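You operate a simulated robot arm through the tools that you are given. There is no shell and no other tool. Be economical: measure what you need, move in short steps, check, and stop when the job is done.

You run a simulated two-armed robot. Do the job below in one go: nothing can be reset, and whatever is moved stays where it is left.

JOB
Fetch the cup from the right half of the long bench and stand it on top of the blue filter. Then turn the blue dial to 15 C. Then take the light sensor on the blue mat and put it away on the top of the side table. Do these in the order given. Set down upright: cup, light sensor.

Only the result counts: the job must be done as asked and must still hold three seconds after the hand-in. Knocking over, shifting, dropping, spilling or breaking anything else fails it.

ROBOT AND FRAMES
Two 7-joint arms with four-finger grippers on one trunk, on a base that drives. Base frame: it is fixed to the floor where the robot stands at the start and does not move with it; the origin is under the middle of the robot, x ahead of it, y to its left, z up; the surface under the hand at the start is at about z = 0.9. Lengths are in m, angles in degrees, forces in N, time in s.
The left shoulder is at the start at [0.04, 0.181, 1.33], the right one opposite. With the tool pointing down near the work surface each hand reaches from about 0.26 to 0.82 m from the robot's upright axis, wherever it stands, measured 20 degrees to its own side. Places, roughly: blue dial [0.4, 0.5, 1]; blue filter (5x5x11 cm) [0.8, 0.2, 1]; top of the side table [-1.9, 2.5, 0.7]. Payload 3.67 kg a hand.
The TCP of each hand is the grasp point between the finger pads, 0.028 m short of the fingertips. In the tool frame z runs along the fingers and y along their closing line. The gripper opens to 0.112 m. The gripper's body begins 0.073 m behind the TCP.
Orientation is told as [roll, pitch, yaw] about the base's x, y, z axes, in that order, counted from this pose: with the fingers straight down and closing along the base's y, the tool's x points along the base's -x, its y along +y and its z along -z.

CONTROLS
- The arms move only by the tool step_arm. It takes "left_rows", "right_rows" or both (then of equal length, played together; a hand with none holds still); each is a list of rows, each an object (a shift or turn left out is 0, a gripper value left out holds the last) with "linear": the shift along the tool's x, y, z in m, a list of three; "delta_rot": the turn, a rotation vector about the tool's x, y, z in degrees, a list of three; "claw": the closure, from 0 (fully open) to 1 (shut). In form: [{"linear": [tx, ty, tz], "delta_rot": [wx, wy, wz], "claw": claw}, ...]. A call has 1 to 20 rows; each row is the pose to reach, as a shift and turn from the pose commanded when the call began, along the tool's axes at that moment. Each row takes 0.2 s and may step no farther than 0.05 m and 8.6 degrees from the row before; otherwise, or with a gripper value out of range, the whole call is refused. Where a pose cannot be reached the arm comes as near as it can. A force on the tool above 40 N (or 10 N above the force at the start of the call, whichever is more), or a blocked arm, ends the call early, and 0.2 s more pass. Each finger halts on what it meets, pressing with about 30 N; the grip force reading is that of the motor and also rises with nothing between the fingers. The clock runs only during rows and for 0.2 s after the last one: add rows that repeat a pose to give the fingers time. It gives the time, the measured TCP pose, the force on the tool (base axes), the opening and the grip force at its end, in the units of the frame above (readings bear some noise), with the torque about the TCP (base axes, N m) and any sound that the robot's microphone picked up.
- Cameras (640 x 400 px; columns grow to the right, rows downward): "scene" is now at [0.1002, 0.0104, 1.5466]; the picture's right is [0.36, -0.93, 0.00], its down [-0.69, -0.27, -0.68] and it looks along [0.63, 0.25, -0.74] (base axes); focal length 295 px, centre (320, 200). "left" rides on the left gripper at [0.06, 0.018, -0.104] in its tool frame; the picture's right is [-0.29, 0.96, 0.00], its down [-0.80, -0.24, -0.55] and it looks along [-0.53, -0.16, 0.83] (tool axes); focal length 234 px, centre (320, 200). "right" rides on the right gripper at [0.06, -0.018, -0.104] in its tool frame; the picture's right is [0.29, 0.96, 0.00], its down [-0.80, 0.24, -0.55] and it looks along [-0.53, 0.16, 0.83] (tool axes); focal length 234 px, centre (320, 200).
- snapshot(camera): a new picture of that camera. The clock stands still meanwhile.
- slide_trunk(by): slides the trunk up (or, below 0, down) by that many m; the arms and the scene camera ride with it, the base frame stays. It gives what a move gives, with no picture.
- drive_base(legs): drives the robot by 1 to 6 legs, each [ahead, left, turn to the left] in m, m and degrees, along the robot's own axes; the way and the turn of a leg run together, so that a leg with both is an arc; at most 1.5 m and 180 degrees a leg. The arms and the cameras ride along, it lands a little off, and it stops where it bumps. It gives what a move gives.
- turn_head(pan, tilt): turns the head with the scene camera to pan (to the left, within 86 degrees either way) and tilt (down, from -29 to 69), counted from straight ahead of the robot. It gives what a move gives.
- probe_pixels(camera, pixels): for up to 12 pixels [column, row] of the newest picture of that camera ("zoom" is the newest enlarged one), the place [x, y, z] in the base frame of the surface seen there, good to about 0.002 m, but the place of the scene camera against the robot may be out by one fixed shift of up to 0.025 m in any direction. The clock stands still meanwhile.
- close_up(camera, box): a new picture of the part [left, top, right, bottom] of that camera's present view, enlarged. The clock stands still meanwhile.
- close_job(): hands the job in; it is judged then, once.

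Keep the steps short. Do not move on a guess: measure, check each grasp and each placing, and mend mistakes. In all there are 110 turns and 92 pictures (those below and enlarged ones count). Leave the grippers open and the arms clear of the work at the hand-in unless told otherwise, and finish with a single line.

The tools are called after "Request:" as name(argument=value, ...) on one line, values as JSON. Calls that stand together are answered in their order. step_arm: Moves the arms, as the interface text tells. Its arguments: {"type":"object","properties":{"left_rows":{"type":"array","items":{"type":"object","properties":{"linear":{"type":"array","items":{"type":"number"}},"delta_rot":{"type":"array","items":{"type":"number"}},"claw":{"type":"number"}}}},"right_rows":{"type":"array","items":{"type":"object","properties":{"linear":{"type":"array","items":{"type":"number"}},"delta_rot":{"type":"array","items":{"type":"number"}},"claw":{"type":"number"}}}}},"required":[]} The other tools are called the same way: slide_trunk (by) slides the trunk up or down; drive_base (legs) drives the base; turn_head (pan, tilt) turns the head that bears the scene camera; snapshot (camera) takes a picture; probe_pixels (camera, pixels) gives the place of the surface under pixels of a picture; close_up (camera, box) takes an enlarged picture of a part of a camera's view; close_job () hands the job in.

At the start:

```text
t: 0.0
left_position: [0.3655, 0.5227, 1.2086]
left_tool_rot: [0.0, 0.0, 0.0]
left_force: [1.0, -0.2, 0.0]
left_torque: [-0.01, -0.01, -0.04]
left_grip_width: 0.1121
left_gripper_force: 0.2
right_position: [0.5057, 0.0358, 1.1926]
right_tool_rot: [-0.1, -0.1, 0.1]
right_force: [1.4, -0.4, 0.0]
right_torque: [-0.01, -0.03, 0.02]
right_grip_width: 0.1119
right_gripper_force: 0.0
trunk travel left (down, up): [-0.45, 0.064]
robot x, y, heading: [0.0011, -0.0015, 0.1]
head pan, tilt: [21.3, 47.4]
```

scene: 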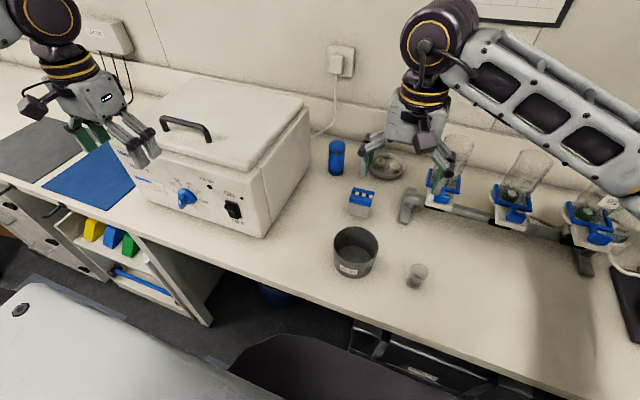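
right: 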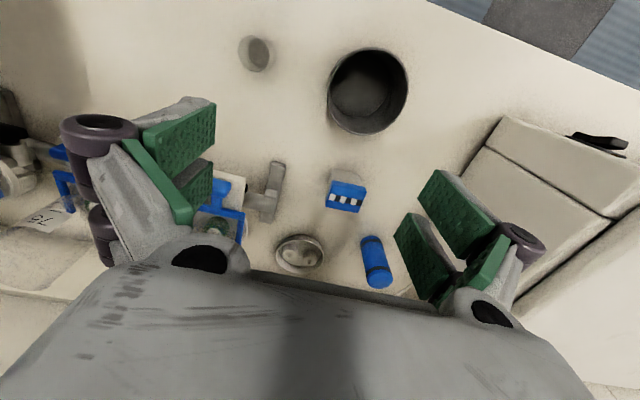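
left: 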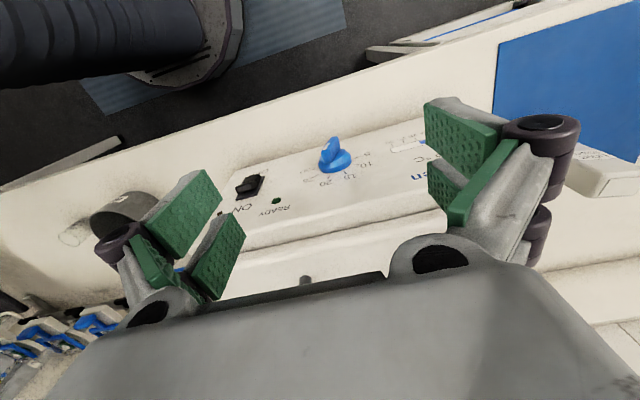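

I begin by looking around: first a view of the right half of the bench, and close-ups of the present view.

Request:
close_up(camera="scene", box=[300, 110, 460, 310])

Request:
close_up(camera="scene", box=[100, 130, 300, 250])

Request:
turn_head(pan=-35, tilt=35)

Request:
snapshot(camera="scene")

```text
2.00 times, centred on (380, 210) of scene
```

zoom: 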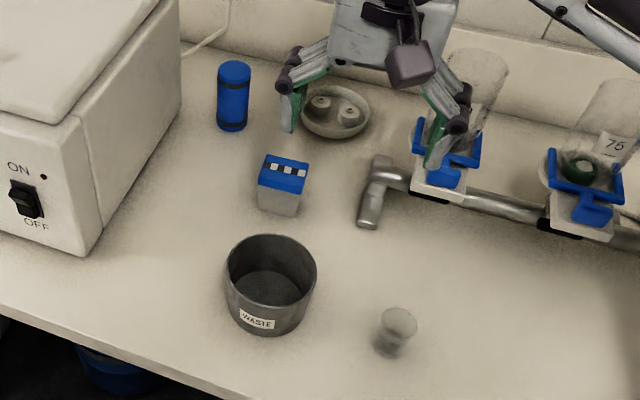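

```text
3.20 times, centred on (200, 190) of scene
```

zoom: 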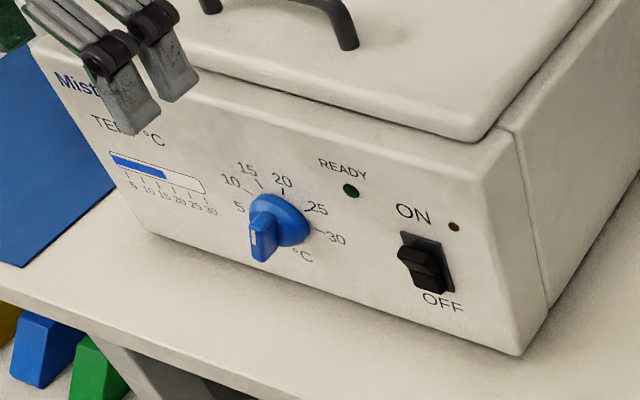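

```text
t: 1.3
left_position: [0.365, 0.523, 1.2068]
left_tool_rot: [0.0, 0.1, 0.0]
left_force: [0.0, 0.2, 0.7]
left_torque: [-0.02, -0.01, 0.01]
left_grip_width: 0.1119
left_gripper_force: 0.0
right_position: [0.5059, 0.0361, 1.1917]
right_tool_rot: [-0.1, 0.0, 0.0]
right_force: [0.4, 0.6, -0.4]
right_torque: [-0.01, -0.01, 0.0]
right_grip_width: 0.112
right_gripper_force: 0.0
trunk travel left (down, up): [-0.45, 0.064]
robot x, y, heading: [0.002, -0.003, -0.1]
head pan, tilt: [-35.0, 35.0]
```

```text
86 pictures are left
```

scene: 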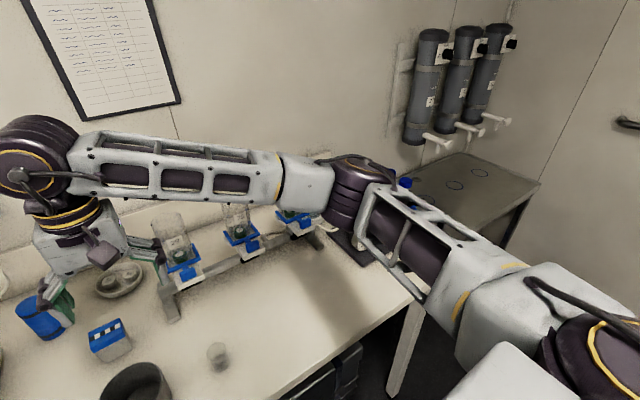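

The small grey cup-like thing stands near (417,275) of the first picture. I now look at the left part, and probe the places of things in the middle.

Request:
turn_head(pan=60, tilt=40)

Request:
snapshot(camera="scene")

Request:
turn_head(pan=-10, tilt=50)

Request:
snapshot(camera="scene")

```text
t: 3.0
left_position: [0.3646, 0.5236, 1.2066]
left_tool_rot: [0.0, 0.0, 0.0]
left_force: [0.1, -0.4, -0.7]
left_torque: [0.0, 0.0, -0.01]
left_grip_width: 0.112
left_gripper_force: 0.1
right_position: [0.5046, 0.0366, 1.193]
right_tool_rot: [0.0, 0.0, 0.0]
right_force: [0.5, 0.0, 0.3]
right_torque: [0.03, 0.02, 0.03]
right_grip_width: 0.1121
right_gripper_force: 0.1
trunk travel left (down, up): [-0.45, 0.064]
robot x, y, heading: [0.0016, -0.0002, 0.1]
head pan, tilt: [60.0, 40.0]
```

```text
85 pictures are left
```

scene: 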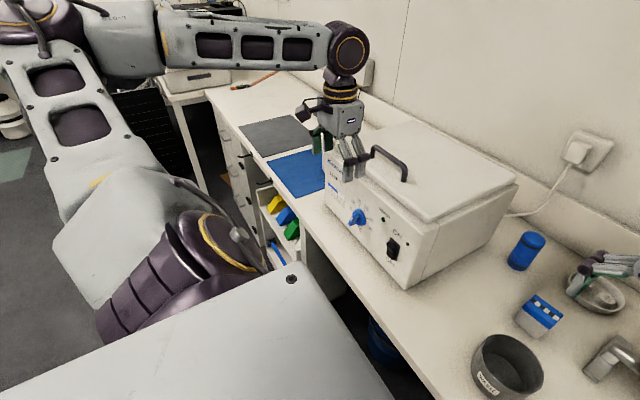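

```text
t: 4.4
left_position: [0.3667, 0.5239, 1.2071]
left_tool_rot: [0.1, 0.0, 0.0]
left_force: [0.0, 0.6, -0.5]
left_torque: [0.01, -0.02, -0.02]
left_grip_width: 0.112
left_gripper_force: 0.0
right_position: [0.5057, 0.0369, 1.1934]
right_tool_rot: [0.0, 0.0, 0.0]
right_force: [-0.1, -0.2, -0.3]
right_torque: [0.02, 0.01, -0.04]
right_grip_width: 0.1118
right_gripper_force: 0.0
trunk travel left (down, up): [-0.45, 0.064]
robot x, y, heading: [-0.0019, -0.0019, 0.1]
head pan, tilt: [-10.0, 50.0]
```

```text
84 pictures are left
```

scene: 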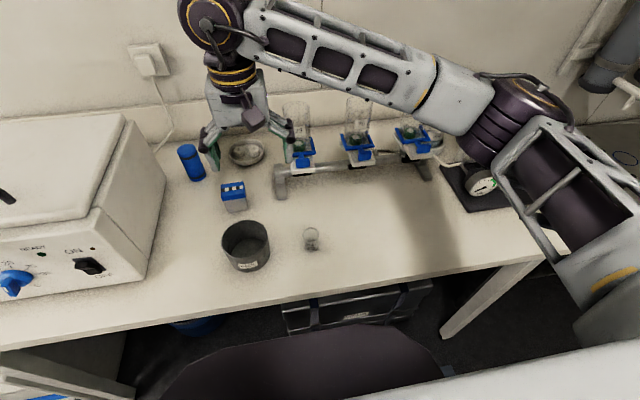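

I enlarge the glass at (311,238) and the right end, and probe the main items.

Request:
close_up(camera="scene", box=[160, 90, 480, 290])

Request:
probe_pixels(camera="scene", pixels=[[311, 230], [311, 248], [316, 232], [306, 232], [330, 260], [245, 228], [190, 148], [233, 185], [280, 190], [490, 270], [186, 146], [192, 150]])

```text
2.00 times, centred on (320, 190) of scene
```

zoom: 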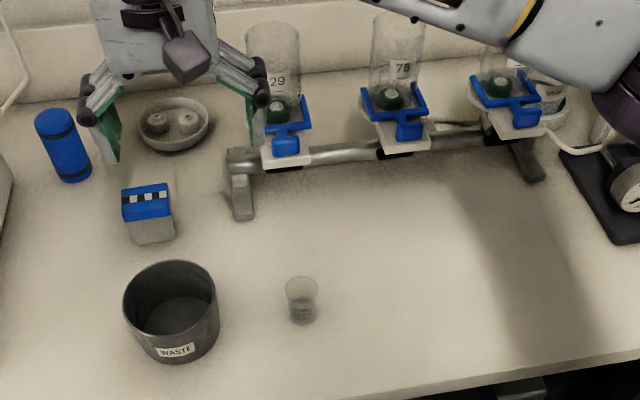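

```text
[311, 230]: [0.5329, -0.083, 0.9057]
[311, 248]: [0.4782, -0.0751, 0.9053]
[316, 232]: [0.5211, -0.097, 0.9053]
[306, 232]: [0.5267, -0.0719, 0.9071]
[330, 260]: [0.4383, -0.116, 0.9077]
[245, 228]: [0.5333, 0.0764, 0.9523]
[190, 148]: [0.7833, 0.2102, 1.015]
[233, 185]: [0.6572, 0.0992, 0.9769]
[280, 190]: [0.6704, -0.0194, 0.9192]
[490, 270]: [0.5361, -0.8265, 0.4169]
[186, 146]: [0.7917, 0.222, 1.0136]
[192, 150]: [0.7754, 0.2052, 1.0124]
```

The clear cup shows at (311,238); probes pass through it. I take the right wrist picture, which has no shift error, and measure the cup and the filter there.

Request:
snapshot(camera="right")

Request:
close_up(camera="right", box=[200, 10, 310, 90])

Request:
probe_pixels(camera="right", pixels=[[255, 53], [245, 60], [265, 60], [255, 40], [367, 241], [378, 276], [372, 240], [362, 243], [250, 65], [340, 188], [240, 50], [300, 60]])

```text
82 pictures are left
```

right: 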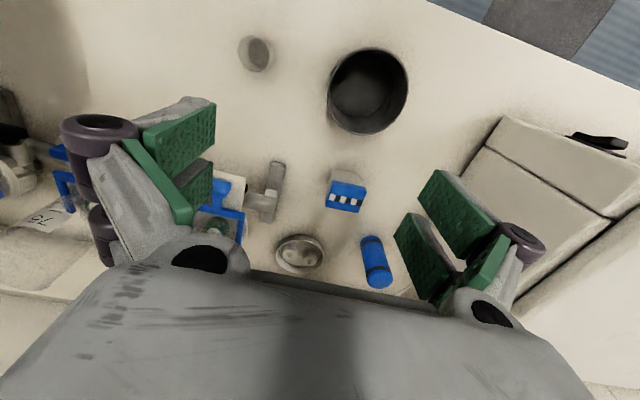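

```text
5.00 times, centred on (255, 50) of right
```

zoom: 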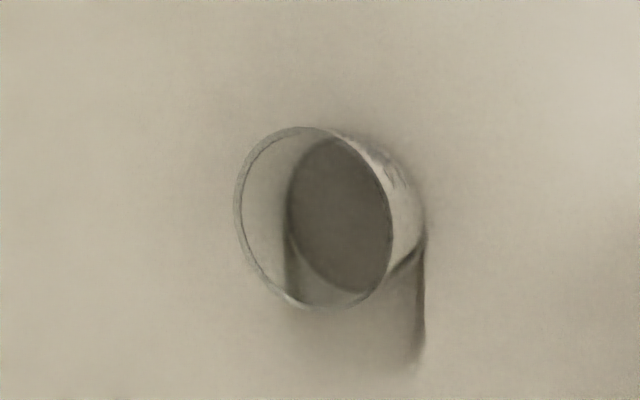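

```text
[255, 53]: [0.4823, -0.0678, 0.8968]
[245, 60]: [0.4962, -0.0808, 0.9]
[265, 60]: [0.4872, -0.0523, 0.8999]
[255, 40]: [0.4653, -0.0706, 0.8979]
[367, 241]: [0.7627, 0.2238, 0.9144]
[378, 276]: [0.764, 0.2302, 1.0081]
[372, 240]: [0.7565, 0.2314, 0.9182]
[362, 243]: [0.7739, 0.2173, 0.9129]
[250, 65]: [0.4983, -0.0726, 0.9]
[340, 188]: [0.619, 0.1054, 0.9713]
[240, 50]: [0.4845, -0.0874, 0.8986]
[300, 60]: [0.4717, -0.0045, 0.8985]
```

The bench top is at z≈0.899. The cup's rim is about 4 cm wide, near (0.48,-0.06), with liquid in its lower part. I move the right hand over it, half closed, and look again.

Request:
step_arm(right_rows=[{"linear": [0.008, -0.033, 0.01], "claw": 0.35}, {"linear": [0.017, -0.066, 0.03], "claw": 0.35}, {"linear": [0.026, -0.098, 0.06], "claw": 0.35}, {"linear": [0.026, -0.098, 0.1], "claw": 0.35}, {"linear": [0.026, -0.098, 0.1], "claw": 0.35}])

Request:
snapshot(camera="right")

Request:
turn_head(pan=-20, tilt=45)

Request:
snapshot(camera="scene")

```text
t: 5.6
left_position: [0.3654, 0.5232, 1.208]
left_tool_rot: [0.1, 0.0, -0.1]
left_force: [-0.2, -0.3, 0.7]
left_torque: [-0.01, 0.0, 0.0]
left_grip_width: 0.1119
left_gripper_force: 0.0
right_position: [0.4808, -0.0639, 1.0949]
right_tool_rot: [0.0, 0.0, 0.0]
right_force: [0.5, -1.0, 0.2]
right_torque: [0.02, 0.03, 0.02]
right_grip_width: 0.0727
right_gripper_force: 0.0
trunk travel left (down, up): [-0.45, 0.064]
robot x, y, heading: [0.0036, 0.0006, 0.2]
head pan, tilt: [-10.0, 50.0]
```

```text
80 pictures are left
```

right: 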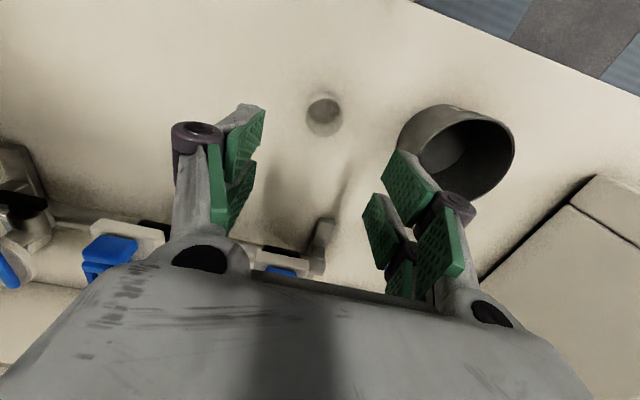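

```text
t: 6.3
left_position: [0.3651, 0.5246, 1.2069]
left_tool_rot: [0.1, 0.1, 0.0]
left_force: [-0.1, 0.5, -0.1]
left_torque: [-0.01, 0.02, -0.01]
left_grip_width: 0.1117
left_gripper_force: 0.0
right_position: [0.4808, -0.0637, 1.0954]
right_tool_rot: [0.0, 0.1, 0.0]
right_force: [0.0, 0.9, 0.1]
right_torque: [-0.01, 0.0, 0.01]
right_grip_width: 0.0727
right_gripper_force: 0.1
trunk travel left (down, up): [-0.45, 0.064]
robot x, y, heading: [0.001, 0.0052, -0.0]
head pan, tilt: [-20.0, 45.0]
```

```text
79 pictures are left
```

scene: 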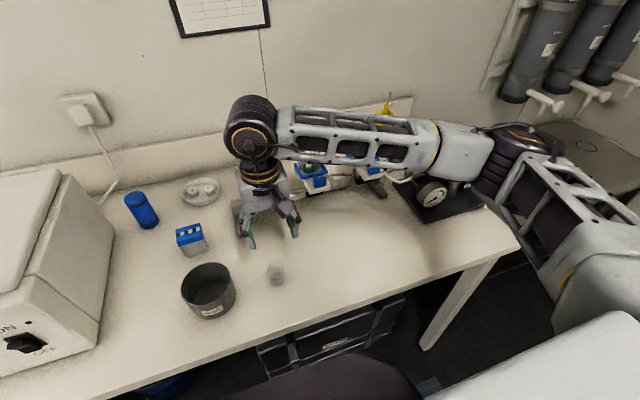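

The cup shows at (323,115), almost straight beneath the TCP. I enlarge it to place rim and foot.

Request:
close_up(camera="right", box=[268, 80, 378, 150])

Request:
close_up(camera="scene", box=[220, 220, 330, 300])

```text
5.71 times, centred on (323, 115) of right
```

zoom: 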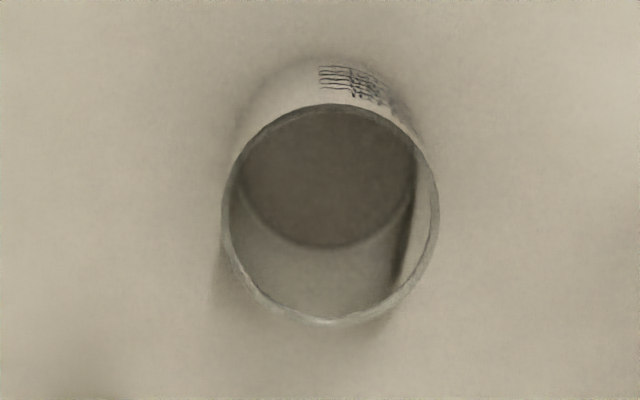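

```text
5.00 times, centred on (275, 260) of scene
```

zoom: 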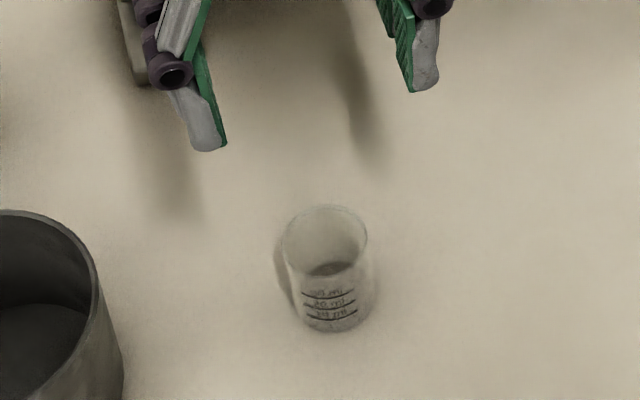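

Triangulating gives the rim centre (0.479,-0.059,0.950), width 39 mm. I lower the right hand to TCP z≈0.935 with 73 mm open and see whether it straddles the cup.

Request:
step_arm(right_rows=[{"linear": [0.002, 0.005, 0.02]}, {"linear": [0.002, 0.005, 0.05]}, {"linear": [0.002, 0.005, 0.08]}, {"linear": [0.002, 0.005, 0.11]}, {"linear": [0.002, 0.005, 0.135]}, {"linear": [0.002, 0.005, 0.15]}, {"linear": [0.002, 0.005, 0.16]}, {"linear": [0.002, 0.005, 0.16]}])

Request:
snapshot(camera="right")

```text
t: 8.1
left_position: [0.3665, 0.5231, 1.2069]
left_tool_rot: [0.1, 0.0, 0.0]
left_force: [-0.4, -0.4, 0.5]
left_torque: [-0.01, -0.02, 0.01]
left_grip_width: 0.1119
left_gripper_force: 0.0
right_position: [0.4775, -0.0569, 0.9324]
right_tool_rot: [0.0, 0.0, -0.1]
right_force: [0.1, 0.2, 0.9]
right_torque: [-0.01, 0.01, 0.0]
right_grip_width: 0.0726
right_gripper_force: 0.0
trunk travel left (down, up): [-0.45, 0.064]
robot x, y, heading: [0.0021, -0.0014, 0.1]
head pan, tilt: [-20.0, 45.0]
```

```text
76 pictures are left
```

right: 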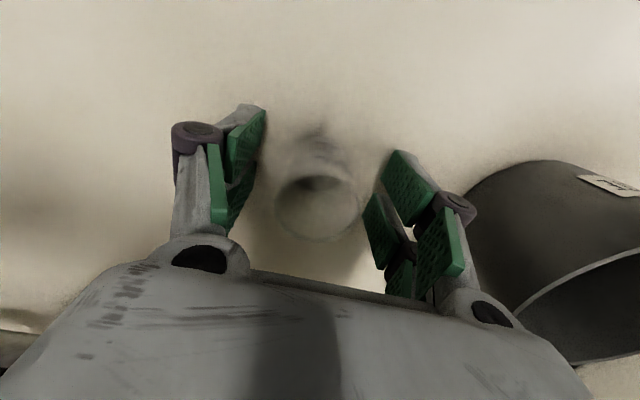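

The cup stands between the fingers, centred. I close gently and check.

Request:
step_arm(right_rows=[{"claw": 0.45}, {"claw": 0.55}, {"claw": 0.6}, {"claw": 0.65}, {"claw": 0.7}, {"claw": 0.75}, {"claw": 0.8}, {"claw": 0.8}])

Request:
close_up(camera="right", box=[200, 90, 440, 240])

```text
t: 9.9
left_position: [0.3644, 0.5235, 1.2072]
left_tool_rot: [0.0, 0.0, 0.0]
left_force: [0.4, 0.6, 0.5]
left_torque: [0.03, 0.01, 0.01]
left_grip_width: 0.112
left_gripper_force: 0.2
right_position: [0.4776, -0.0573, 0.9342]
right_tool_rot: [-0.1, 0.0, 0.0]
right_force: [0.0, 1.5, 0.6]
right_torque: [0.01, -0.02, 0.0]
right_grip_width: 0.0375
right_gripper_force: 30.0
trunk travel left (down, up): [-0.45, 0.064]
robot x, y, heading: [0.0013, -0.0028, 0.1]
head pan, tilt: [-20.0, 45.0]
```

```text
2.67 times, centred on (320, 165) of right
```

zoom: 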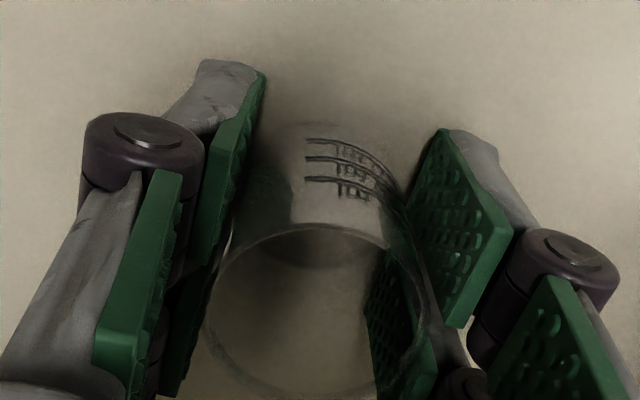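

Gripped at 37.5 mm, 30 N. I lift smoothly by 0.2 m.

Request:
step_arm(right_rows=[{"linear": [0, 0, -0.005]}, {"linear": [0, 0, -0.015]}, {"linear": [0, 0, -0.03]}, {"linear": [0, 0, -0.05]}, {"linear": [0, 0, -0.07]}, {"linear": [0, 0, -0.09]}, {"linear": [0, 0, -0.11]}, {"linear": [0, 0, -0.13]}, {"linear": [0, 0, -0.15]}, {"linear": [0, 0, -0.17]}, {"linear": [0, 0, -0.185]}, {"linear": [0, 0, -0.19]}])

Request:
snapshot(camera="right")

Request:
turn_head(pan=20, tilt=45)

Request:
snapshot(camera="scene")

```text
t: 12.5
left_position: [0.3654, 0.5245, 1.2067]
left_tool_rot: [0.0, 0.0, 0.0]
left_force: [-0.8, -0.5, 0.5]
left_torque: [-0.02, -0.05, -0.01]
left_grip_width: 0.1122
left_gripper_force: 0.0
right_position: [0.4785, -0.0559, 1.123]
right_tool_rot: [-0.1, 0.0, 0.0]
right_force: [0.0, 0.5, 0.1]
right_torque: [0.01, -0.01, 0.0]
right_grip_width: 0.0374
right_gripper_force: 30.4
trunk travel left (down, up): [-0.45, 0.064]
robot x, y, heading: [-0.0014, -0.0022, 0.1]
head pan, tilt: [-20.0, 45.0]
```

```text
74 pictures are left
```

right: 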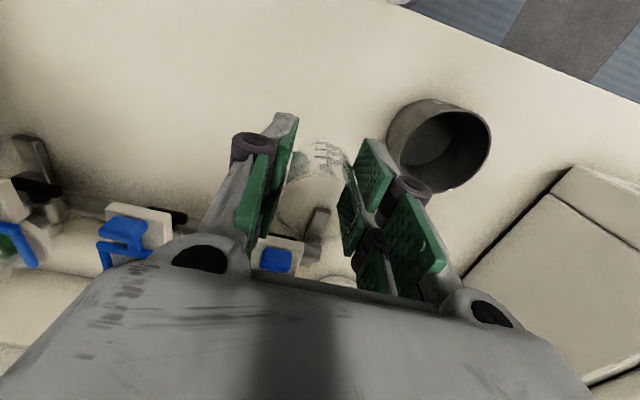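

```text
t: 13.6
left_position: [0.3656, 0.5235, 1.208]
left_tool_rot: [-0.1, 0.0, 0.0]
left_force: [0.5, 0.5, -0.3]
left_torque: [0.01, 0.02, 0.0]
left_grip_width: 0.1119
left_gripper_force: 0.1
right_position: [0.4787, -0.0569, 1.1224]
right_tool_rot: [0.0, 0.0, -0.1]
right_force: [0.6, -0.3, -0.6]
right_torque: [0.01, 0.0, -0.01]
right_grip_width: 0.0374
right_gripper_force: 29.7
trunk travel left (down, up): [-0.45, 0.064]
robot x, y, heading: [0.0003, 0.0001, -0.3]
head pan, tilt: [20.0, 45.0]
```

```text
73 pictures are left
```

scene: 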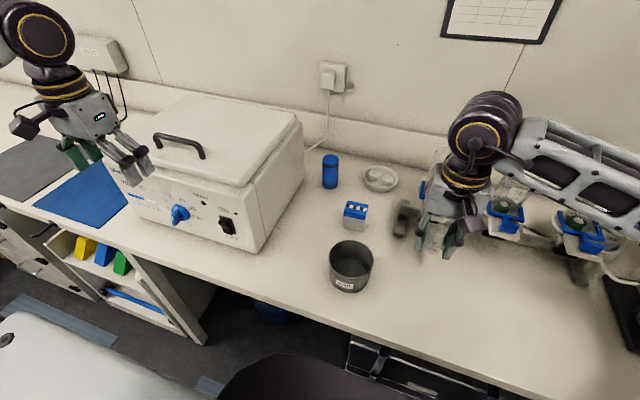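

The cup is held and upright. The filter lies beyond the right hand's reach from here, so I'll turn left. First I check the height of the right arm's elbow against the rack so the turn sweeps clear.

Request:
turn_head(pan=-35, tilt=30)

Request:
snapshot(camera="scene")

Request:
probe_pixels(camera="scene", pixels=[[345, 200], [330, 180], [360, 220], [120, 140], [240, 180], [170, 230], [230, 220], [300, 210], [420, 210], [300, 190], [130, 180], [500, 120]])

```text
t: 14.8
left_position: [0.3645, 0.5235, 1.2064]
left_tool_rot: [-0.1, 0.0, 0.1]
left_force: [-0.8, -0.1, -0.6]
left_torque: [0.02, -0.01, 0.03]
left_grip_width: 0.112
left_gripper_force: 0.1
right_position: [0.4784, -0.0556, 1.1217]
right_tool_rot: [0.1, 0.0, -0.1]
right_force: [-0.1, -0.9, -1.0]
right_torque: [0.02, -0.06, 0.01]
right_grip_width: 0.0373
right_gripper_force: 30.3
trunk travel left (down, up): [-0.45, 0.064]
robot x, y, heading: [0.0008, 0.0003, -0.1]
head pan, tilt: [-35.0, 30.0]
```

```text
72 pictures are left
```

scene: 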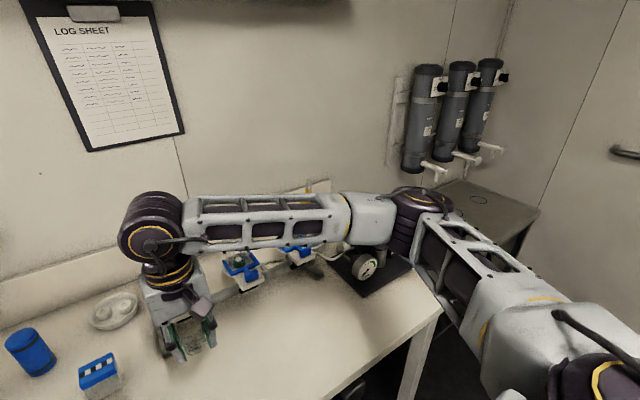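

```text
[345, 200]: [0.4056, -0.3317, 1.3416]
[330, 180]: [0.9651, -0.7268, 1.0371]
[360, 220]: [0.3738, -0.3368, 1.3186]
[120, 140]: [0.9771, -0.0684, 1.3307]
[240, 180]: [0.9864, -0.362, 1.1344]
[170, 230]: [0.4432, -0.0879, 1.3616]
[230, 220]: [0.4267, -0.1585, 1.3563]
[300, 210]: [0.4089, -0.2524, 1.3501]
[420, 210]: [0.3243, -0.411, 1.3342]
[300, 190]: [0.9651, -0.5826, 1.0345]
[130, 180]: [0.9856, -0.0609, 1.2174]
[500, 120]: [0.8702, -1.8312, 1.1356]
```

The arm rides at z≈1.3 within 0.55 m of the axis, clear of everything. I turn the base 45° left on the spot.

Request:
drive_base(legs=[[0, 0, 22], [0, 0, 23]])

Request:
turn_head(pan=-25, tilt=42)

Request:
snapshot(camera="scene")

Request:
snapshot(camera="right")

```text
t: 17.8
left_position: [-0.1134, 0.6284, 1.2078]
left_tool_rot: [-0.1, 0.0, 45.1]
left_force: [-1.1, 0.5, 0.6]
left_torque: [-0.01, 0.0, 0.0]
left_grip_width: 0.112
left_gripper_force: 0.0
right_position: [0.3768, 0.3004, 1.1218]
right_tool_rot: [0.1, 0.0, 45.2]
right_force: [0.1, 0.6, -0.6]
right_torque: [0.01, -0.03, -0.02]
right_grip_width: 0.037
right_gripper_force: 30.0
trunk travel left (down, up): [-0.45, 0.064]
robot x, y, heading: [0.0016, -0.0015, 45.1]
head pan, tilt: [-35.0, 30.0]
```

```text
t: 18.5
left_position: [-0.1129, 0.6279, 1.2066]
left_tool_rot: [0.0, 0.0, 45.1]
left_force: [0.0, 0.0, 0.1]
left_torque: [0.0, -0.02, 0.0]
left_grip_width: 0.112
left_gripper_force: 0.0
right_position: [0.3771, 0.2995, 1.1234]
right_tool_rot: [0.0, 0.1, 45.1]
right_force: [-0.1, -0.8, -0.6]
right_torque: [0.02, -0.01, -0.02]
right_grip_width: 0.0373
right_gripper_force: 29.9
trunk travel left (down, up): [-0.45, 0.064]
robot x, y, heading: [0.0037, 0.0001, 45.2]
head pan, tilt: [-25.0, 42.0]
```

```text
71 pictures are left
```

scene: 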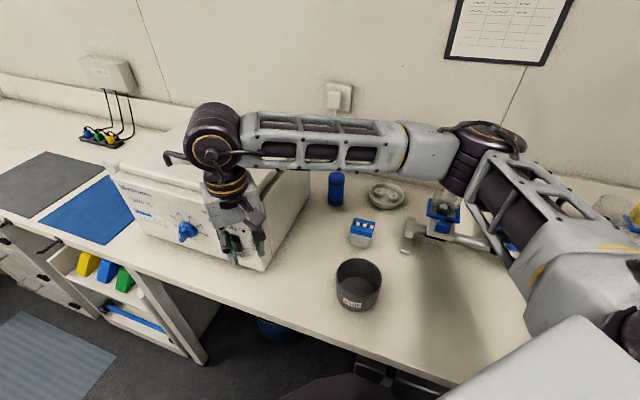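

```text
70 pictures are left
```

right: 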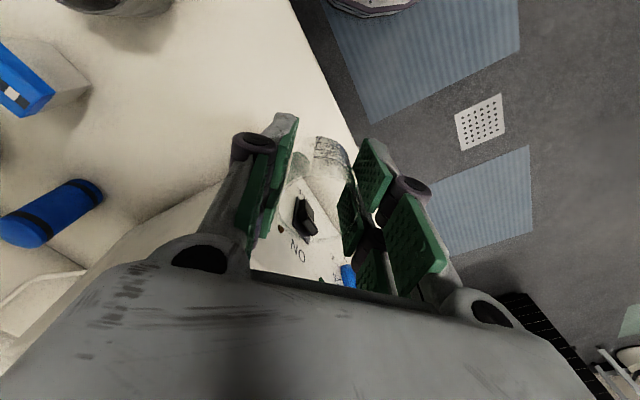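

Now the filter lies at (5–100,180–245) of the right picture, its top face near (20,230). I enlarge and probe it.

Request:
close_up(camera="right", box=[0, 160, 120, 260])

Request:
close_up(camera="scene", box=[290, 150, 390, 225])

Request:
probe_pixels(camera="scene", pixels=[[336, 174], [333, 173], [339, 175], [336, 172], [362, 224], [190, 228], [240, 180], [300, 175], [110, 190], [60, 170]])

Request:
probe_pixels(camera="right", pixels=[[30, 218], [40, 230], [12, 222], [20, 246], [10, 235], [80, 185], [90, 205], [100, 195], [37, 240], [50, 80], [20, 80]])

```text
4.00 times, centred on (60, 210) of right
```

zoom: 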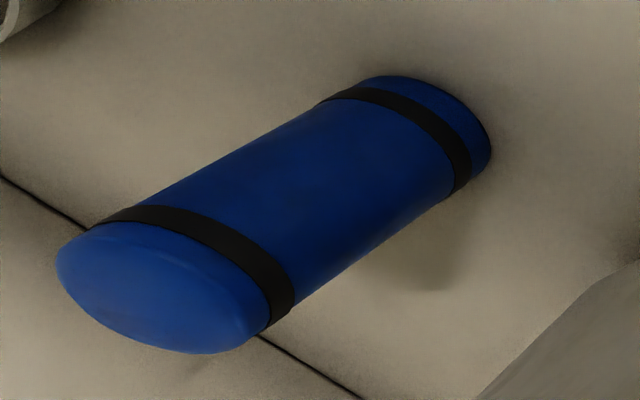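

```text
5.33 times, centred on (340, 188) of scene
```

zoom: 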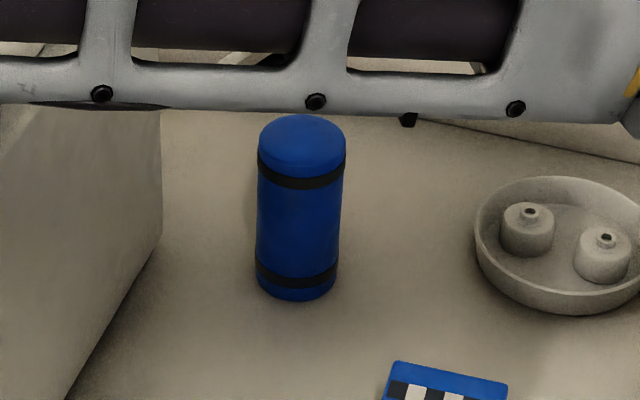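

```text
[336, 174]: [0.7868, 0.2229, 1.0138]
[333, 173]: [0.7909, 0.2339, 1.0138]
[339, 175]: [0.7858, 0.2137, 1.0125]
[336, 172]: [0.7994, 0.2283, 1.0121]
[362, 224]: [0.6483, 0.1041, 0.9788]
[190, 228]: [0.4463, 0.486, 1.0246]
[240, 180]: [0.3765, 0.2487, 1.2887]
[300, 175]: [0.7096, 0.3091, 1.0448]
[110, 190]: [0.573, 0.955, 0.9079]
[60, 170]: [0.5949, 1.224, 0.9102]
```

```text
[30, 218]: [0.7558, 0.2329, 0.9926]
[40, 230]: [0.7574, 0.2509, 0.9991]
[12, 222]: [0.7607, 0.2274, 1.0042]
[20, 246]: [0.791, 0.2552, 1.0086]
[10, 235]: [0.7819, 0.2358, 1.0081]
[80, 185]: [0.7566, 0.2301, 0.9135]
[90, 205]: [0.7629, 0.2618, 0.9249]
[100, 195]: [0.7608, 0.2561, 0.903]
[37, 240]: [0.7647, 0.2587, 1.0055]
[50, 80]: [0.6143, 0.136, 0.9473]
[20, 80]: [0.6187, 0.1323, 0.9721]
```

The filter's top is at z=1.008, its axis at about (0.779,0.243). I rise 4 cm, move first right away from the incubator, then out over the filter, stopping about 8 cm above it.

Request:
step_arm(right_rows=[{"linear": [0, -0.01, -0.01]}, {"linear": [0, -0.03, -0.02]}, {"linear": [0, -0.05, -0.03]}, {"linear": [0, -0.075, -0.04]}, {"linear": [0, -0.1, -0.04]}, {"linear": [0, -0.125, -0.04]}, {"linear": [-0.01, -0.15, -0.04]}, {"linear": [-0.03, -0.17, -0.04]}, {"linear": [-0.05, -0.19, -0.04]}, {"linear": [-0.075, -0.21, -0.04]}, {"linear": [-0.1, -0.23, -0.035]}, {"linear": [-0.125, -0.25, -0.03]}, {"linear": [-0.15, -0.265, -0.025]}, {"linear": [-0.175, -0.28, -0.02]}, {"linear": [-0.2, -0.297, -0.015]}, {"linear": [-0.22, -0.31, -0.01]}, {"linear": [-0.235, -0.319, -0.005]}, {"linear": [-0.244, -0.324, 0]}, {"linear": [-0.244, -0.324, 0]}])

Request:
snapshot(camera="right")

Request:
snapshot(camera="scene")

```text
t: 22.5
left_position: [-0.1137, 0.6278, 1.207]
left_tool_rot: [0.0, -0.1, 45.2]
left_force: [0.6, 0.4, -0.3]
left_torque: [0.01, -0.01, 0.0]
left_grip_width: 0.1121
left_gripper_force: 0.1
right_position: [0.7784, 0.2443, 1.1237]
right_tool_rot: [0.0, 0.0, 45.2]
right_force: [-0.2, 0.3, 0.8]
right_torque: [0.01, 0.03, -0.02]
right_grip_width: 0.0373
right_gripper_force: 30.3
trunk travel left (down, up): [-0.45, 0.064]
robot x, y, heading: [-0.0022, 0.0011, 44.9]
head pan, tilt: [-25.0, 42.0]
```

```text
67 pictures are left
```

right: 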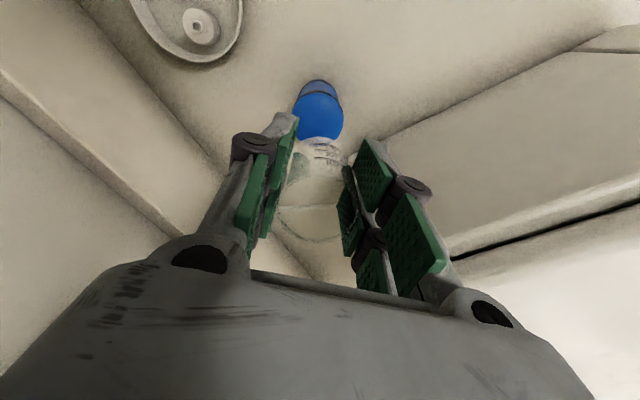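

```text
66 pictures are left
```

scene: 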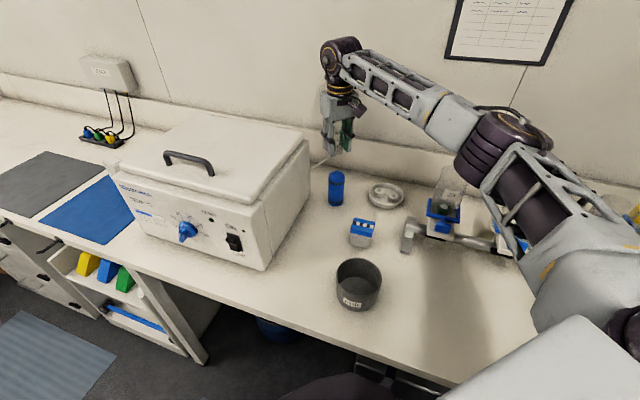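

I enlarge the filter's top seen at (320,115) under the cup to check the alignment.

Request:
close_up(camera="right", box=[270, 70, 370, 170])

Request:
probe_pixels(camera="right", pixels=[[320, 100], [300, 110], [340, 115], [320, 130], [320, 120], [318, 95], [296, 120], [342, 125], [400, 140]])

```text
4.00 times, centred on (320, 120) of right
```

zoom: 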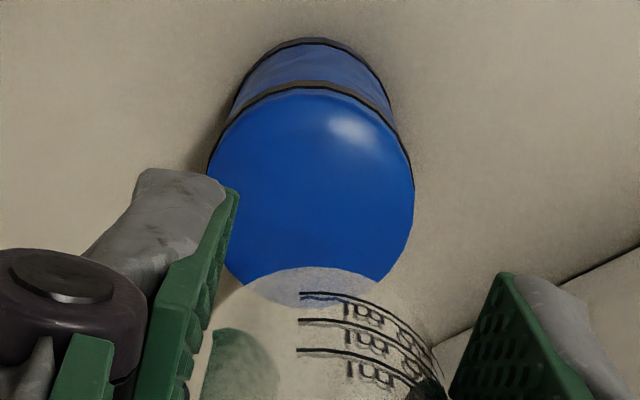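

```text
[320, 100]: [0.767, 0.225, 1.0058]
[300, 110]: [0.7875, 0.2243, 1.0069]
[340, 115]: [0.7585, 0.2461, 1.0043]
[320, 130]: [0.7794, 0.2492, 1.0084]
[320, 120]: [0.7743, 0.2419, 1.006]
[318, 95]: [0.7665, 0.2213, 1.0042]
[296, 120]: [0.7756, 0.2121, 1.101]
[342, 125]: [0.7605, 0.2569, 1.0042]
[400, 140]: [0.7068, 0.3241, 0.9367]
```

The true top centre is about (0.776,0.240); I correct by 6 mm and lower to some 3 mm above contact.

Request:
step_arm(right_rows=[{"linear": [0.006, -0.001, 0.01]}, {"linear": [0.006, -0.001, 0.025]}, {"linear": [0.006, -0.001, 0.04]}, {"linear": [0.006, -0.001, 0.055]}, {"linear": [0.006, -0.001, 0.067]}, {"linear": [0.006, -0.001, 0.074]}, {"linear": [0.006, -0.001, 0.077]}, {"linear": [0.006, -0.001, 0.077]}, {"linear": [0.006, -0.001, 0.077]}])

Request:
close_up(camera="right", box=[240, 80, 400, 260])

Request:
close_up(camera="scene", box=[290, 130, 390, 220])

```text
t: 24.5
left_position: [-0.1128, 0.6275, 1.2089]
left_tool_rot: [0.1, 0.1, 45.1]
left_force: [0.3, 0.3, 0.3]
left_torque: [0.0, 0.01, -0.03]
left_grip_width: 0.1122
left_gripper_force: 0.0
right_position: [0.7756, 0.2391, 1.0449]
right_tool_rot: [0.0, -0.1, 45.1]
right_force: [1.0, -0.5, 0.3]
right_torque: [-0.01, 0.01, 0.0]
right_grip_width: 0.0373
right_gripper_force: 30.1
trunk travel left (down, up): [-0.45, 0.064]
robot x, y, heading: [-0.0021, -0.0034, 45.0]
head pan, tilt: [-25.0, 42.0]
```

```text
2.22 times, centred on (320, 170) of right
```

zoom: 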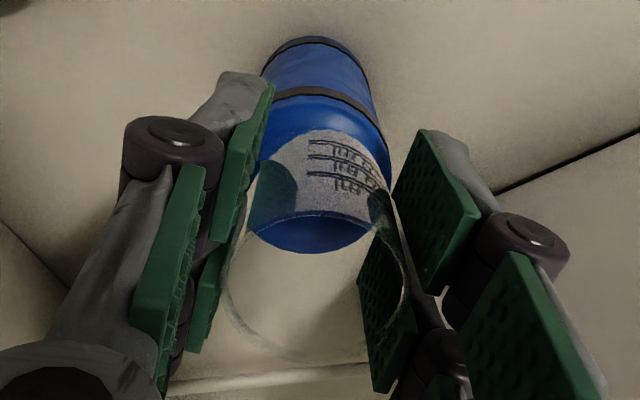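

```text
4.44 times, centred on (340, 175) of scene
```

zoom: 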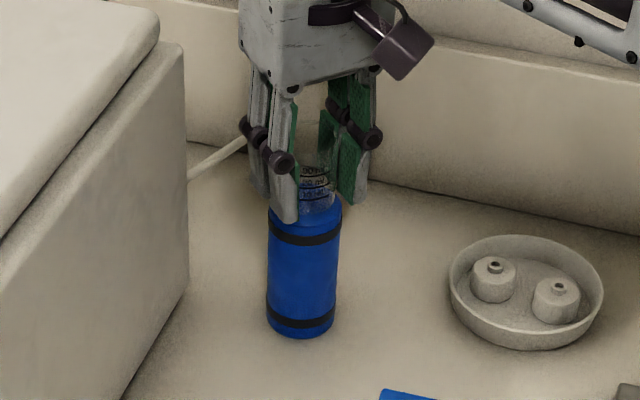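

The cup hangs centred just over the filter. I lower by 2 mm more and read the force.

Request:
step_arm(right_rows=[{"linear": [0, 0, 0.001]}, {"linear": [0, 0, 0.002]}, {"linear": [0, 0, 0.002]}, {"linear": [0, 0, 0.002]}])

```text
t: 25.5
left_position: [-0.114, 0.6277, 1.2073]
left_tool_rot: [0.0, -0.1, 45.1]
left_force: [0.3, 0.6, -0.3]
left_torque: [0.0, -0.05, 0.0]
left_grip_width: 0.112
left_gripper_force: 0.0
right_position: [0.7763, 0.2394, 1.0437]
right_tool_rot: [0.0, 0.0, 45.3]
right_force: [0.3, 0.3, -0.2]
right_torque: [0.01, -0.03, -0.04]
right_grip_width: 0.0371
right_gripper_force: 29.8
trunk travel left (down, up): [-0.45, 0.064]
robot x, y, heading: [-0.0005, 0.0033, 45.2]
head pan, tilt: [-25.0, 42.0]
```

No contact yet; another 2 mm.

Request:
step_arm(right_rows=[{"linear": [0, 0, 0.001]}, {"linear": [0, 0, 0.002]}, {"linear": [0, 0, 0.002]}, {"linear": [0, 0, 0.002]}])

```text
t: 26.5
left_position: [-0.1132, 0.6281, 1.2075]
left_tool_rot: [0.0, 0.0, 45.1]
left_force: [0.8, 0.2, 0.1]
left_torque: [0.01, 0.0, 0.03]
left_grip_width: 0.1118
left_gripper_force: 0.0
right_position: [0.776, 0.2395, 1.0423]
right_tool_rot: [0.0, -0.1, 45.2]
right_force: [0.0, 0.2, -0.4]
right_torque: [0.0, -0.01, -0.03]
right_grip_width: 0.0372
right_gripper_force: 29.9
trunk travel left (down, up): [-0.45, 0.064]
robot x, y, heading: [-0.0003, -0.0002, 45.0]
head pan, tilt: [-25.0, 42.0]
```

Request:
step_arm(right_rows=[{"linear": [0, 0, 0.001]}, {"linear": [0, 0, 0.001]}, {"linear": [0, 0, 0.002]}, {"linear": [0, 0, 0.002]}])

Request:
close_up(camera="scene", box=[315, 150, 365, 190])

```text
t: 27.5
left_position: [-0.1151, 0.6272, 1.2081]
left_tool_rot: [0.0, 0.0, 45.1]
left_force: [-0.9, 0.0, 0.4]
left_torque: [-0.02, 0.03, 0.01]
left_grip_width: 0.1118
left_gripper_force: 0.0
right_position: [0.7759, 0.2397, 1.0401]
right_tool_rot: [0.0, -0.1, 45.2]
right_force: [1.9, 0.2, 11.4]
right_torque: [-0.01, -0.11, 0.0]
right_grip_width: 0.0375
right_gripper_force: 30.1
trunk travel left (down, up): [-0.45, 0.064]
robot x, y, heading: [-0.0007, 0.0025, 45.1]
head pan, tilt: [-25.0, 42.0]
```

```text
10.00 times, centred on (340, 170) of scene
```

zoom: 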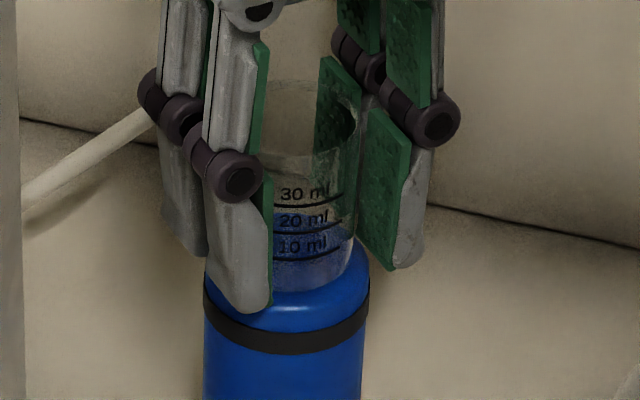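

Contact: 11 N upward. I ease 1 mm and open the fingers slowly to 65 mm.

Request:
step_arm(right_rows=[{"linear": [0, 0, -0.001], "claw": 0.8}, {"linear": [0, 0, -0.001], "claw": 0.66}, {"linear": [0, 0, -0.001], "claw": 0.62}, {"linear": [0, 0, -0.001], "claw": 0.55}, {"linear": [0, 0, -0.001], "claw": 0.48}, {"linear": [0, 0, -0.001], "claw": 0.42}, {"linear": [0, 0, -0.001], "claw": 0.42}])

Request:
close_up(camera="scene", box=[315, 150, 365, 190])

Request:
close_up(camera="right", box=[240, 80, 400, 260])

```text
t: 29.1
left_position: [-0.1135, 0.6285, 1.2082]
left_tool_rot: [0.0, 0.0, 45.1]
left_force: [0.3, 0.8, 0.5]
left_torque: [-0.02, 0.01, 0.01]
left_grip_width: 0.1122
left_gripper_force: 0.1
right_position: [0.7766, 0.2392, 1.0407]
right_tool_rot: [0.1, 0.0, 45.3]
right_force: [-0.6, 0.7, 0.8]
right_torque: [-0.01, 0.0, -0.02]
right_grip_width: 0.065
right_gripper_force: 0.0
trunk travel left (down, up): [-0.45, 0.064]
robot x, y, heading: [-0.0015, 0.0028, 45.3]
head pan, tilt: [-25.0, 42.0]
```

```text
10.00 times, centred on (340, 170) of scene
```

zoom: 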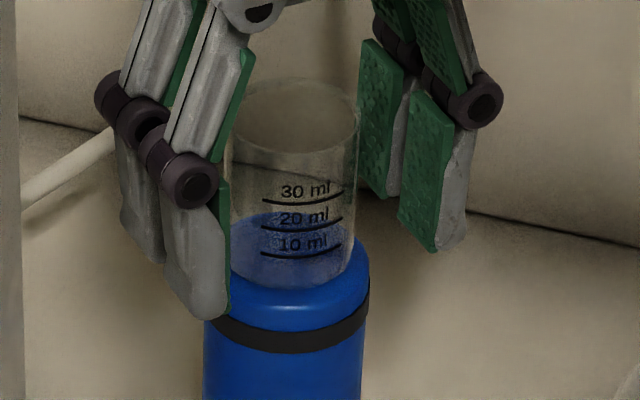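

```text
2.22 times, centred on (320, 170) of right
```

zoom: 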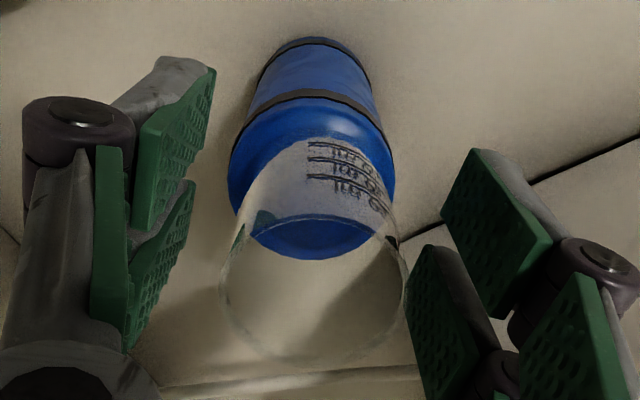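

The cup stands well on the filter. I lift the right hand straight up and draw it back near the robot.

Request:
step_arm(right_rows=[{"linear": [0, 0, -0.01]}, {"linear": [0, 0, -0.03]}, {"linear": [0, 0, -0.06]}, {"linear": [0, 0, -0.1]}, {"linear": [0, 0, -0.13]}, {"linear": [0.02, 0.01, -0.15]}, {"linear": [0.055, 0.03, -0.16]}, {"linear": [0.09, 0.06, -0.16]}, {"linear": [0.13, 0.08, -0.16]}, {"linear": [0.17, 0.1, -0.16]}, {"linear": [0.21, 0.12, -0.16]}, {"linear": [0.24, 0.14, -0.16]}, {"linear": [0.27, 0.16, -0.16]}, {"linear": [0.3, 0.16, -0.16]}])

Request:
turn_head(pan=0, tilt=42)

Request:
snapshot(camera="scene")

```text
t: 32.1
left_position: [-0.1143, 0.6263, 1.2079]
left_tool_rot: [0.1, 0.0, 45.1]
left_force: [-0.1, -0.1, -0.2]
left_torque: [0.04, 0.0, -0.02]
left_grip_width: 0.1118
left_gripper_force: 0.1
right_position: [0.4487, 0.1361, 1.2021]
right_tool_rot: [0.0, 0.0, 45.1]
right_force: [-0.2, 0.2, -0.9]
right_torque: [0.03, 0.0, 0.0]
right_grip_width: 0.0652
right_gripper_force: 0.0
trunk travel left (down, up): [-0.45, 0.064]
robot x, y, heading: [-0.0007, -0.0042, 45.3]
head pan, tilt: [-25.0, 42.0]
```

```text
t: 33.0
left_position: [-0.1137, 0.6286, 1.2071]
left_tool_rot: [-0.1, 0.1, 45.1]
left_force: [0.3, -0.1, -0.2]
left_torque: [0.02, -0.01, 0.0]
left_grip_width: 0.1119
left_gripper_force: 0.1
right_position: [0.4501, 0.1379, 1.2026]
right_tool_rot: [0.0, 0.0, 45.2]
right_force: [0.0, -0.3, 0.5]
right_torque: [0.01, -0.01, -0.01]
right_grip_width: 0.0649
right_gripper_force: 0.1
trunk travel left (down, up): [-0.45, 0.064]
robot x, y, heading: [-0.0008, -0.0002, 45.5]
head pan, tilt: [0.0, 42.0]
```

```text
59 pictures are left
```

scene: 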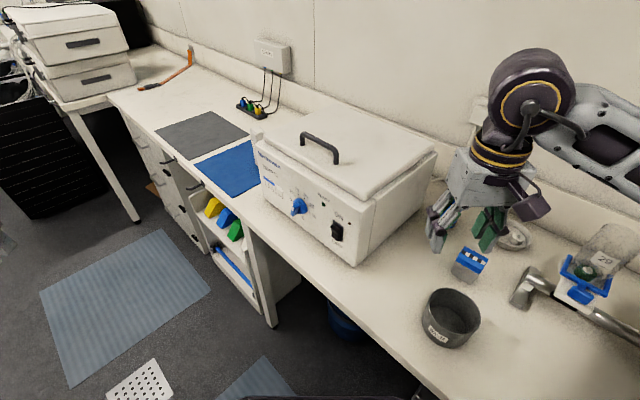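

The blue dial shows at (300,207). I turn the base back so that the left hand works the dial, then look at it with the left camera.

Request:
drive_base(legs=[[0, 0, -45]])

Request:
close_up(camera="left", box=[210, 90, 470, 250])

Request:
turn_head(pan=50, tilt=45)

Request:
snapshot(camera="scene")

```text
t: 35.6
left_position: [0.3598, 0.5268, 1.2075]
left_tool_rot: [0.0, 0.0, 0.5]
left_force: [0.2, 0.6, -0.4]
left_torque: [0.01, 0.01, 0.02]
left_grip_width: 0.1121
left_gripper_force: 0.0
right_position: [0.415, -0.2165, 1.2022]
right_tool_rot: [0.0, 0.0, 0.6]
right_force: [-0.8, 0.4, 0.4]
right_torque: [0.01, -0.05, 0.01]
right_grip_width: 0.0649
right_gripper_force: 0.0
trunk travel left (down, up): [-0.45, 0.064]
robot x, y, heading: [0.0024, -0.0013, 0.2]
head pan, tilt: [0.0, 42.0]
```

```text
2.46 times, centred on (340, 170) of left
```

zoom: 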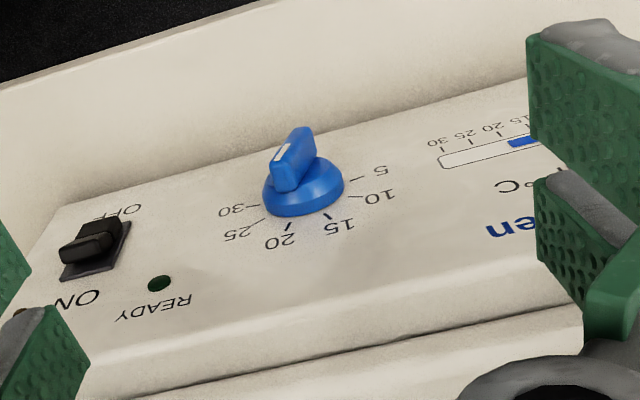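

```text
t: 36.8
left_position: [0.3606, 0.526, 1.208]
left_tool_rot: [0.1, -0.1, 0.5]
left_force: [0.3, -0.1, 0.3]
left_torque: [0.01, 0.06, -0.01]
left_grip_width: 0.112
left_gripper_force: 0.1
right_position: [0.4166, -0.2153, 1.2013]
right_tool_rot: [0.0, -0.1, 0.5]
right_force: [0.8, 0.0, 0.1]
right_torque: [-0.01, 0.01, 0.01]
right_grip_width: 0.0649
right_gripper_force: 0.0
trunk travel left (down, up): [-0.45, 0.064]
robot x, y, heading: [-0.0006, -0.0002, 0.2]
head pan, tilt: [50.0, 45.0]
```

```text
57 pictures are left
```

scene: 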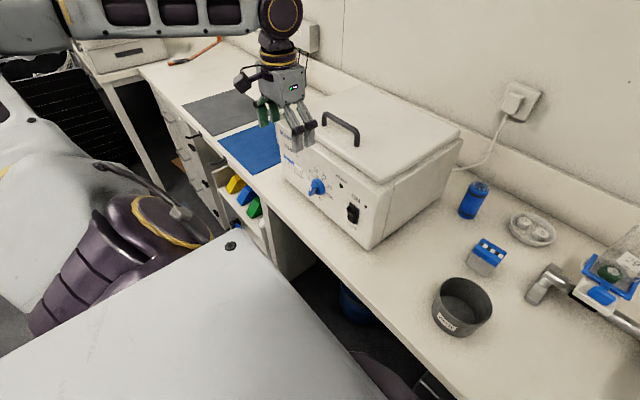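

I probe the panel, tick marks and dial in that enlarged left picture.

Request:
probe_pixels(camera="zoom", pixels=[[359, 178], [360, 197], [331, 217], [289, 226], [262, 219], [250, 205], [300, 130], [281, 152], [312, 150], [305, 205], [160, 240], [420, 230]])

Request:
close_up(camera="left", box=[300, 125, 380, 185])

Request:
close_up(camera="scene", box=[275, 145, 355, 215])

```text
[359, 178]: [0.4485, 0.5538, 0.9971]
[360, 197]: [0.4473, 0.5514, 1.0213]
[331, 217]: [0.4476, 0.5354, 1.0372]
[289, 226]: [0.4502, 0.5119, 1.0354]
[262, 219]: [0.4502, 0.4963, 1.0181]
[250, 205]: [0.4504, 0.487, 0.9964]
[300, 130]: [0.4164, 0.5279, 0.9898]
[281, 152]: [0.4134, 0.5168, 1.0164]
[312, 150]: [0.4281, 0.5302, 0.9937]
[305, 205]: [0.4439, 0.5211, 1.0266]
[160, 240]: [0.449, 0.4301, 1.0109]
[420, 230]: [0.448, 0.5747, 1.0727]
```

```text
6.67 times, centred on (340, 155) of left
```

zoom: 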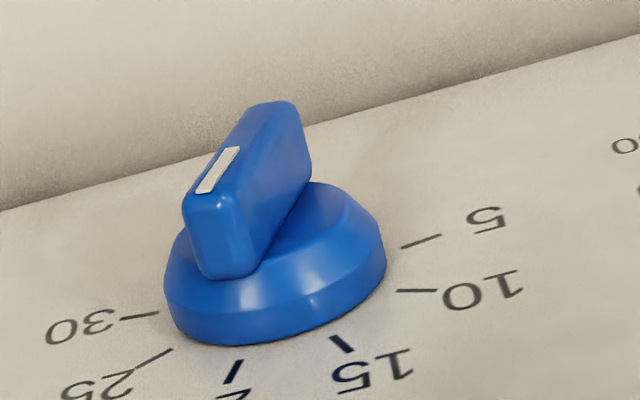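

```text
5.71 times, centred on (315, 180) of scene
```

zoom: 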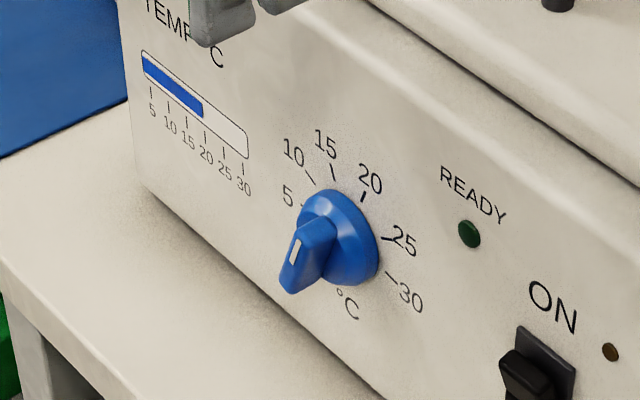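

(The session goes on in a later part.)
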